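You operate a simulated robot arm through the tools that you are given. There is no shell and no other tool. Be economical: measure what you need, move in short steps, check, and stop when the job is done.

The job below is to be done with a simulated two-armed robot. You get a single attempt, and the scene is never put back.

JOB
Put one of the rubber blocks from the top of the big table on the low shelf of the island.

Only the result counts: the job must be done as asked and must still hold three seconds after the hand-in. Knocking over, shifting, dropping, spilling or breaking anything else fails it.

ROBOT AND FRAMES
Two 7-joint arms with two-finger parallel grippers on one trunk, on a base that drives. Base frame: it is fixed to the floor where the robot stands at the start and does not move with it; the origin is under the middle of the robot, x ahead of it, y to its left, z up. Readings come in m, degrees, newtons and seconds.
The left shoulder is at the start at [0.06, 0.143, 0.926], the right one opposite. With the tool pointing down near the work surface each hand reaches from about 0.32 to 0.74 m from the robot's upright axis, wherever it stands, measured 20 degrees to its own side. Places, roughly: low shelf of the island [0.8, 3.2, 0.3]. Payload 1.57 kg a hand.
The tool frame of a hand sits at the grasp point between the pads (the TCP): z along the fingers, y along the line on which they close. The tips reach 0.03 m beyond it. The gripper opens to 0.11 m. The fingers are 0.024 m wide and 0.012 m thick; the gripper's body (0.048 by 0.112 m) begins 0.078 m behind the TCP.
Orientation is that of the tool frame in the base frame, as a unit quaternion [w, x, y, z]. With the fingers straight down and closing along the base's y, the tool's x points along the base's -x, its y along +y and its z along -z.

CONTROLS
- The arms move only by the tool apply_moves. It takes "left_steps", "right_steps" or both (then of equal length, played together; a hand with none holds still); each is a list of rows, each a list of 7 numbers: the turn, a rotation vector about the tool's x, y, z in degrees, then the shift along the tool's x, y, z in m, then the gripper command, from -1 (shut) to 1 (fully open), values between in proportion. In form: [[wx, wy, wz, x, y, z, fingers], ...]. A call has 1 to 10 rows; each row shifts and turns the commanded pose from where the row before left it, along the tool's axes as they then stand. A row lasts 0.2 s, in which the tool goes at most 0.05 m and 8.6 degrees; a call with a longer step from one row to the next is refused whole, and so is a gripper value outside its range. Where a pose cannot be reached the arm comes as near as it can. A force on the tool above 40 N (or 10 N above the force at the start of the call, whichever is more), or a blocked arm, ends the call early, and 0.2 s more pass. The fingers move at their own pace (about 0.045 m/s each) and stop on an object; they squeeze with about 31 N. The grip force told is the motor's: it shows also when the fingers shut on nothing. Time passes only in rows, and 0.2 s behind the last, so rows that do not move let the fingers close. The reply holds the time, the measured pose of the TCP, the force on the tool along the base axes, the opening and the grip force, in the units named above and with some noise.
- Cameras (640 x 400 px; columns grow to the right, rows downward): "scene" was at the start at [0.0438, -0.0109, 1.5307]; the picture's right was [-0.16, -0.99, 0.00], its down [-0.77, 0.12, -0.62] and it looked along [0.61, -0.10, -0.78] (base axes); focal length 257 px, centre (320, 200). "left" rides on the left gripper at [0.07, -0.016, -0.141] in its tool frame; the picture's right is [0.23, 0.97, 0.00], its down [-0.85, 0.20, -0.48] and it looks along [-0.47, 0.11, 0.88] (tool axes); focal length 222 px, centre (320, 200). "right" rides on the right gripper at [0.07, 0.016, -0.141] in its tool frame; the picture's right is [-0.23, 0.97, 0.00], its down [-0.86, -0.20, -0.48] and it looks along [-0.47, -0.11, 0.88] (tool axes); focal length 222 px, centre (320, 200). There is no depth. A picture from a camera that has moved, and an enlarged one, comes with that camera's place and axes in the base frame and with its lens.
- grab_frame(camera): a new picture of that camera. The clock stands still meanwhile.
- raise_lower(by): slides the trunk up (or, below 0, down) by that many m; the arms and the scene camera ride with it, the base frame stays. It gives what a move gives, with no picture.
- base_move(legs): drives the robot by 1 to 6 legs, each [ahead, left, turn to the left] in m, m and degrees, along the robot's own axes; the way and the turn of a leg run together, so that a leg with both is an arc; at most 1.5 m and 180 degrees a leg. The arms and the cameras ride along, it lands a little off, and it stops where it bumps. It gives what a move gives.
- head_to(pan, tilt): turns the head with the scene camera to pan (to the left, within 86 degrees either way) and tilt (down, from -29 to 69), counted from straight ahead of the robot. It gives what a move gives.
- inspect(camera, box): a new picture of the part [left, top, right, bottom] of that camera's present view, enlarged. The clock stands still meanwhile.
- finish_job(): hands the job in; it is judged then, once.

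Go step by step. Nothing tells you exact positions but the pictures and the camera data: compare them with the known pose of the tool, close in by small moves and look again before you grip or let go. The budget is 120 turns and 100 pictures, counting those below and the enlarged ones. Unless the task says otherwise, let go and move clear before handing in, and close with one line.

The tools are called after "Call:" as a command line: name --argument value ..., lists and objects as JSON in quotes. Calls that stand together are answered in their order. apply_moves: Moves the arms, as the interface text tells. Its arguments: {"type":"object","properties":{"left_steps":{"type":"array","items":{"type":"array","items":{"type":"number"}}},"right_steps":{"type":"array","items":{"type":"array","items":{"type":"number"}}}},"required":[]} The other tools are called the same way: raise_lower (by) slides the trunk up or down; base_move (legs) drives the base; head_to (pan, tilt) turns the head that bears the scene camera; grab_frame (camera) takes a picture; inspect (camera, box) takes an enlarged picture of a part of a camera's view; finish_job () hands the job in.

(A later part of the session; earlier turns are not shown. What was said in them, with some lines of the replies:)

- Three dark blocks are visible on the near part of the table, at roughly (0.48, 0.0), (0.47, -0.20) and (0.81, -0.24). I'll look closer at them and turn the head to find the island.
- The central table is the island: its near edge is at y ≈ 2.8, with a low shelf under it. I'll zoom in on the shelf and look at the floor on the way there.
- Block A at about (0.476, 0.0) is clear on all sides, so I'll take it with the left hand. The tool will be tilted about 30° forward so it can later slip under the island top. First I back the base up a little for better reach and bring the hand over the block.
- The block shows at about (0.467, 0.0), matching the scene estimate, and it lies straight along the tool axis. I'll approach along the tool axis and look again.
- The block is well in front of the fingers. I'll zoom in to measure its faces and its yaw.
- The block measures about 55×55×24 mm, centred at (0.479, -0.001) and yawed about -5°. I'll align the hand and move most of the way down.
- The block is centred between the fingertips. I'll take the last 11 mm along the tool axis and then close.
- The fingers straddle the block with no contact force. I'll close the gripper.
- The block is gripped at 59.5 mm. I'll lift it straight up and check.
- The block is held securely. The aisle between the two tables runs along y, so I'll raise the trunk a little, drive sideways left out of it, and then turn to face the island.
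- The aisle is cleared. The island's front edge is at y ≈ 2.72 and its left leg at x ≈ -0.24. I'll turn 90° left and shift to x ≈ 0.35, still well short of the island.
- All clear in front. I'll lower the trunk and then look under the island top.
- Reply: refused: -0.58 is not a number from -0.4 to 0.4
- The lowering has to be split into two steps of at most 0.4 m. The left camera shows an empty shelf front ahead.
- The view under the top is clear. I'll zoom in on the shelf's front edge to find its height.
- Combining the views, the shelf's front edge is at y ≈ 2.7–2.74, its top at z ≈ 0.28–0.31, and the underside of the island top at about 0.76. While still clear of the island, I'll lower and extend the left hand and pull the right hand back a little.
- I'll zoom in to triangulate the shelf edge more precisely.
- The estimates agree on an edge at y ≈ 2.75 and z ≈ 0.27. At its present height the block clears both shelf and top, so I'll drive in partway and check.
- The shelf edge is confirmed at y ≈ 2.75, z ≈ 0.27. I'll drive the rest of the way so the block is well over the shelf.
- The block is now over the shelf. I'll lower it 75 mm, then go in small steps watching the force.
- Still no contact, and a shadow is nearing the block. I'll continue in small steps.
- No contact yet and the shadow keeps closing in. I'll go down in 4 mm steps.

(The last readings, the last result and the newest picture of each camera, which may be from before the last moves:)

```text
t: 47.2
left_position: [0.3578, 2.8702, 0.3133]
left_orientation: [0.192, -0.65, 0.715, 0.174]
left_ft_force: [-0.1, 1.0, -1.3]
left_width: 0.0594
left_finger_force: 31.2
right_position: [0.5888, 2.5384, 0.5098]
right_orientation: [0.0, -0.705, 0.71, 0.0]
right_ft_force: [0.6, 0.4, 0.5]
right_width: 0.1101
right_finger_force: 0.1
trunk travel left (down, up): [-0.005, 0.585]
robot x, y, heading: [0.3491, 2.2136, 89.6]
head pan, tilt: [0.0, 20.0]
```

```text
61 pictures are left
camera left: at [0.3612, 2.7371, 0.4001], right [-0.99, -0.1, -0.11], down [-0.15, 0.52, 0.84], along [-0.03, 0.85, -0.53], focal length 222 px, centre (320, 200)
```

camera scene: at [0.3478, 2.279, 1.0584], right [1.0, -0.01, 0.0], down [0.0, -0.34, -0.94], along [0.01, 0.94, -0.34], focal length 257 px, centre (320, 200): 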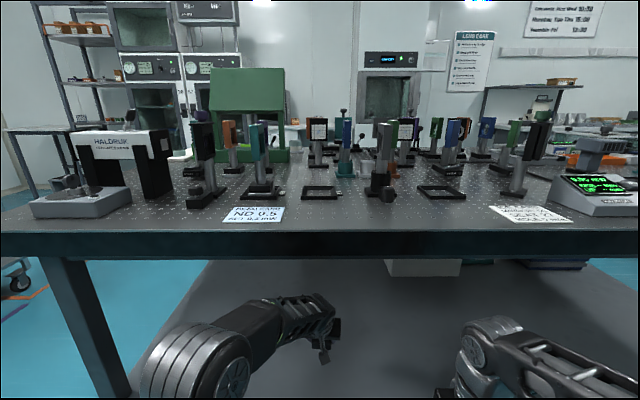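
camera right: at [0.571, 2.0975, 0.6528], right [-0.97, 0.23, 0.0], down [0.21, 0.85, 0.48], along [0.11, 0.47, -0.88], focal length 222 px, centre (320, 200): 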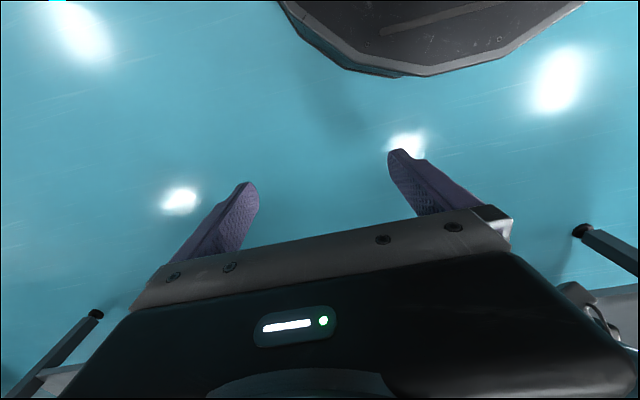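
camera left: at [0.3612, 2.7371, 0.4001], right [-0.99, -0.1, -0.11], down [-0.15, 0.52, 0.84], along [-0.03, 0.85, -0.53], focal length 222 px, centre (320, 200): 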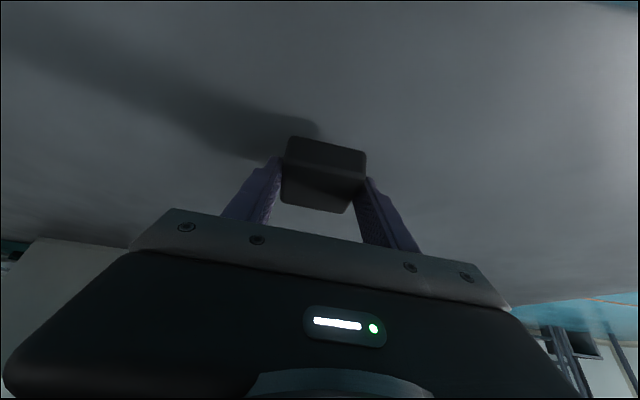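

The shadow edge suggests roughly 10–15 mm left. I'll go on in small steps.

Call:
apply_moves --left_steps '[[0, 0, 0, 0.002, 0, 0.0035, -1], [0, 0, 0, 0.002, 0, 0.0035, -1], [0, 0, 0, 0, 0, 0, -1]]'

Call:
grab_frame --camera "left"

```text
t: 48.0
left_position: [0.3573, 2.8709, 0.3045]
left_orientation: [0.191, -0.65, 0.714, 0.174]
left_ft_force: [1.3, 0.0, -1.7]
left_width: 0.0595
left_finger_force: 30.8
right_position: [0.5898, 2.5375, 0.5106]
right_orientation: [-0.001, -0.705, 0.71, 0.0]
right_ft_force: [-0.5, 0.1, 0.2]
right_width: 0.1099
right_finger_force: 0.1
trunk travel left (down, up): [-0.005, 0.585]
robot x, y, heading: [0.3468, 2.2148, 89.7]
head pan, tilt: [0.0, 20.0]
```

```text
60 pictures are left
camera left: at [0.3612, 2.7374, 0.3921], right [-0.99, -0.1, -0.11], down [-0.15, 0.52, 0.84], along [-0.03, 0.85, -0.53], focal length 222 px, centre (320, 200)
```

left: 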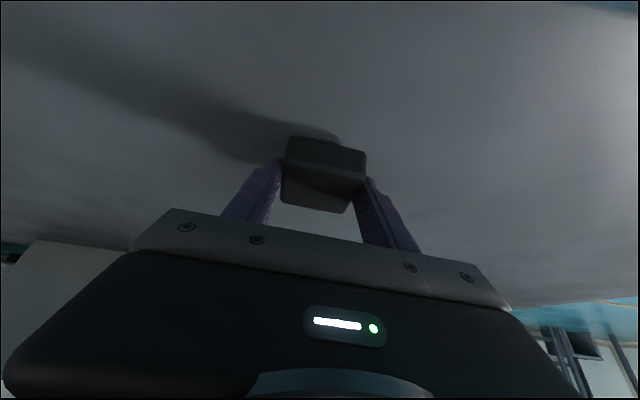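

Call:
apply_moves --left_steps '[[0, 0, 0, 0.0015, 0, 0.0026, -1], [0, 0, 0, 0.001, 0, 0.0017, -1], [0, 0, 0, 0, 0, 0, -1]]'

Call:
inspect --camera "left" --box '[240, 90, 400, 220]'

```text
t: 48.8
left_position: [0.3562, 2.8706, 0.2998]
left_orientation: [0.191, -0.65, 0.714, 0.174]
left_ft_force: [0.2, -0.2, -1.9]
left_width: 0.0596
left_finger_force: 31.3
right_position: [0.5902, 2.5381, 0.5111]
right_orientation: [0.0, -0.704, 0.71, 0.001]
right_ft_force: [-1.0, 0.1, 0.0]
right_width: 0.11
right_finger_force: 0.1
trunk travel left (down, up): [-0.005, 0.585]
robot x, y, heading: [0.3518, 2.2174, 89.5]
head pan, tilt: [0.0, 20.0]
```

```text
3.08 times, centred on (320, 155) of left
camera zoom: at [0.3613, 2.7373, 0.3871], right [-0.99, -0.1, -0.11], down [-0.15, 0.52, 0.84], along [-0.03, 0.85, -0.53], focal length 684 px, centre (320, 338)
```

zoom: 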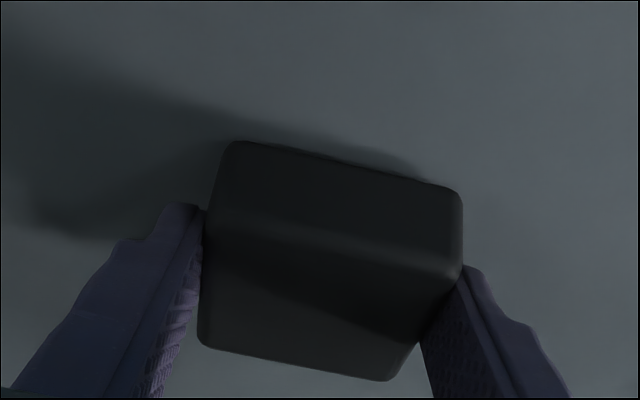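

The shadow edge is nearly at the block's corner, so only a few millimetres remain. I'll take 2 mm steps and watch the force.

Call:
apply_moves --left_steps '[[0, 0, 0, 0.001, 0, 0.0017, -1], [0, 0, 0, 0.001, 0, 0.0017, -1], [0, 0, 0, 0, 0, 0, -1]]'

Call:
inspect --camera "left" --box '[240, 90, 400, 220]'

```text
t: 49.6
left_position: [0.3569, 2.8711, 0.2966]
left_orientation: [0.192, -0.65, 0.714, 0.175]
left_ft_force: [-0.1, -0.8, 0.5]
left_width: 0.0592
left_finger_force: 30.8
right_position: [0.5895, 2.5377, 0.5105]
right_orientation: [-0.001, -0.705, 0.71, 0.0]
right_ft_force: [0.5, 0.0, 0.2]
right_width: 0.1102
right_finger_force: 0.1
trunk travel left (down, up): [-0.005, 0.585]
robot x, y, heading: [0.3493, 2.217, 89.4]
head pan, tilt: [0.0, 20.0]
```

```text
3.08 times, centred on (320, 155) of left
camera zoom: at [0.3613, 2.7374, 0.3837], right [-0.99, -0.1, -0.11], down [-0.15, 0.52, 0.84], along [-0.03, 0.85, -0.53], focal length 684 px, centre (320, 338)
```

zoom: 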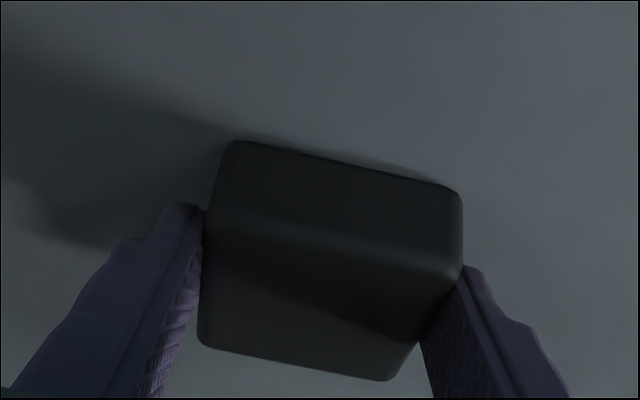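

The force is beginning to change sign, so contact is probably starting. I'll go another 2 mm.

Call:
apply_moves --left_steps '[[0, 0, 0, 0.0005, 0, 0.00087, -1], [0, 0, 0, 0.0005, 0, 0.00087, -1], [0, 0, 0, 0, 0, 0, -1]]'

```text
t: 50.4
left_position: [0.358, 2.8712, 0.2969]
left_orientation: [0.193, -0.65, 0.714, 0.175]
left_ft_force: [-3.0, -9.2, 16.9]
left_width: 0.0594
left_finger_force: 30.8
right_position: [0.5902, 2.5364, 0.5111]
right_orientation: [0.001, -0.704, 0.71, 0.001]
right_ft_force: [0.2, -0.1, 0.7]
right_width: 0.1097
right_finger_force: 0.0
trunk travel left (down, up): [-0.005, 0.585]
robot x, y, heading: [0.3487, 2.2151, 89.6]
head pan, tilt: [0.0, 20.0]
```

Firm contact with the shelf (17 N). I'll ease off 1.5 mm, open the fingers and back away along the tool axis.

Call:
apply_moves --left_steps '[[0, 0, 0, -0.0007, 0, -0.0013, -1], [0, 0, 0, 0, 0, 0, -0.2], [0, 0, 0, 0, 0, 0, 0.4], [0, 0, 0, 0, 0, 0, 1], [0, 0, 0, 0, 0, 0, 1], [0, 0, 0, 0, 0, 0, 1], [0, 0, 0, 0, 0, 0, 1], [0, 0, 0, 0, 0, 0, 1]]'

Call:
grab_frame --camera "left"

```text
t: 52.2
left_position: [0.3578, 2.8701, 0.2963]
left_orientation: [0.192, -0.65, 0.715, 0.174]
left_ft_force: [0.1, -0.5, 0.3]
left_width: 0.11
left_finger_force: 0.0
right_position: [0.5889, 2.5372, 0.5116]
right_orientation: [0.001, -0.705, 0.709, 0.0]
right_ft_force: [-0.3, -1.0, -0.7]
right_width: 0.1096
right_finger_force: 0.0
trunk travel left (down, up): [-0.005, 0.585]
robot x, y, heading: [0.3483, 2.2147, 89.4]
head pan, tilt: [0.0, 20.0]
```

```text
57 pictures are left
camera left: at [0.3613, 2.7375, 0.3833], right [-0.99, -0.1, -0.11], down [-0.15, 0.52, 0.84], along [-0.03, 0.85, -0.53], focal length 222 px, centre (320, 200)
```

left: 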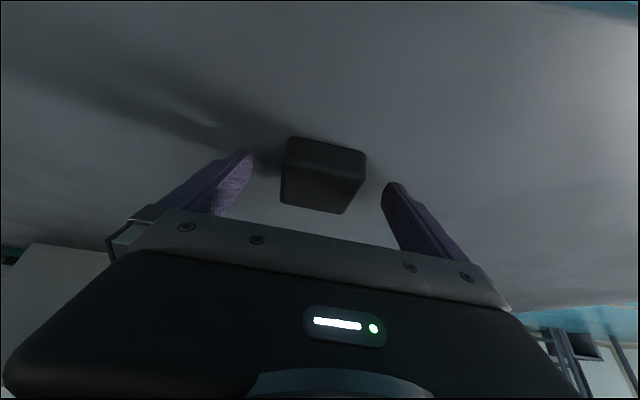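

The block rests flat on the shelf and the fingers are open on both sides. I'll retreat along the tool axis, then drive back.

Call:
apply_moves --left_steps '[[0, 0, 0, 0, 0, -0.02, 1], [0, 0, 0, 0, 0, -0.035, 1], [0, 0, 0, 0, 0, -0.035, 1], [0, 0, 0, 0, 0, -0.03, 1], [0, 0, 0, 0, 0, 0, 1]]'

Call:
base_move --legs '[[-0.4, 0, 0]]'

Call:
grab_frame --camera "scene"

Call:
inspect --camera "scene" --box '[240, 200, 440, 325]'

```text
t: 53.4
left_position: [0.3512, 2.8105, 0.4001]
left_orientation: [0.191, -0.65, 0.714, 0.175]
left_ft_force: [-0.3, 0.3, 0.1]
left_width: 0.1099
left_finger_force: 0.2
right_position: [0.5895, 2.5382, 0.5101]
right_orientation: [0.0, -0.705, 0.71, 0.0]
right_ft_force: [-0.1, 0.1, 0.7]
right_width: 0.1103
right_finger_force: 0.2
trunk travel left (down, up): [-0.005, 0.585]
robot x, y, heading: [0.3487, 2.2117, 89.8]
head pan, tilt: [0.0, 20.0]
```

```text
t: 55.9
left_position: [0.3497, 2.4118, 0.399]
left_orientation: [0.191, -0.65, 0.714, 0.174]
left_ft_force: [-0.3, 0.6, -0.4]
left_width: 0.1099
left_finger_force: 0.0
right_position: [0.5872, 2.1381, 0.5103]
right_orientation: [0.0, -0.704, 0.71, 0.0]
right_ft_force: [-0.1, -0.3, 0.1]
right_width: 0.11
right_finger_force: 0.0
trunk travel left (down, up): [-0.005, 0.585]
robot x, y, heading: [0.3449, 1.8132, 89.4]
head pan, tilt: [0.0, 20.0]
```

```text
56 pictures are left
camera scene: at [0.345, 1.88, 1.0584], right [1.0, -0.01, 0.0], down [0.0, -0.34, -0.94], along [0.01, 0.94, -0.34], focal length 257 px, centre (320, 200)
```

scene: 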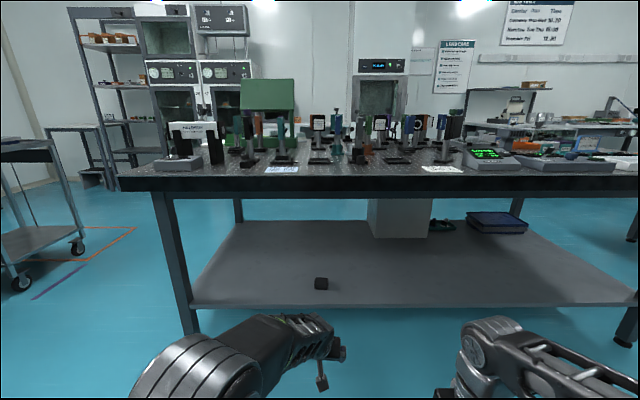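

```text
3.20 times, centred on (340, 262) of scene
camera zoom: at [0.345, 1.88, 1.0584], right [1.0, -0.01, 0.0], down [0.0, -0.34, -0.94], along [0.01, 0.94, -0.34], focal length 821 px, centre (256, 0)
```

zoom: 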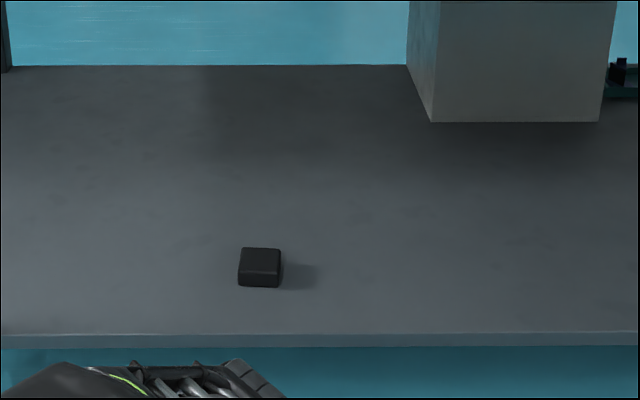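

The block sits flat on the island's low shelf, well inside the edge, and the robot is clear of the island. I'm handing the job in.

Call:
finish_job

```text
The job is handed in.
```

One rubber block from the big table now rests flat on the island's low shelf; the gripper has let go, the robot is clear, and I saw nothing else disturbed.
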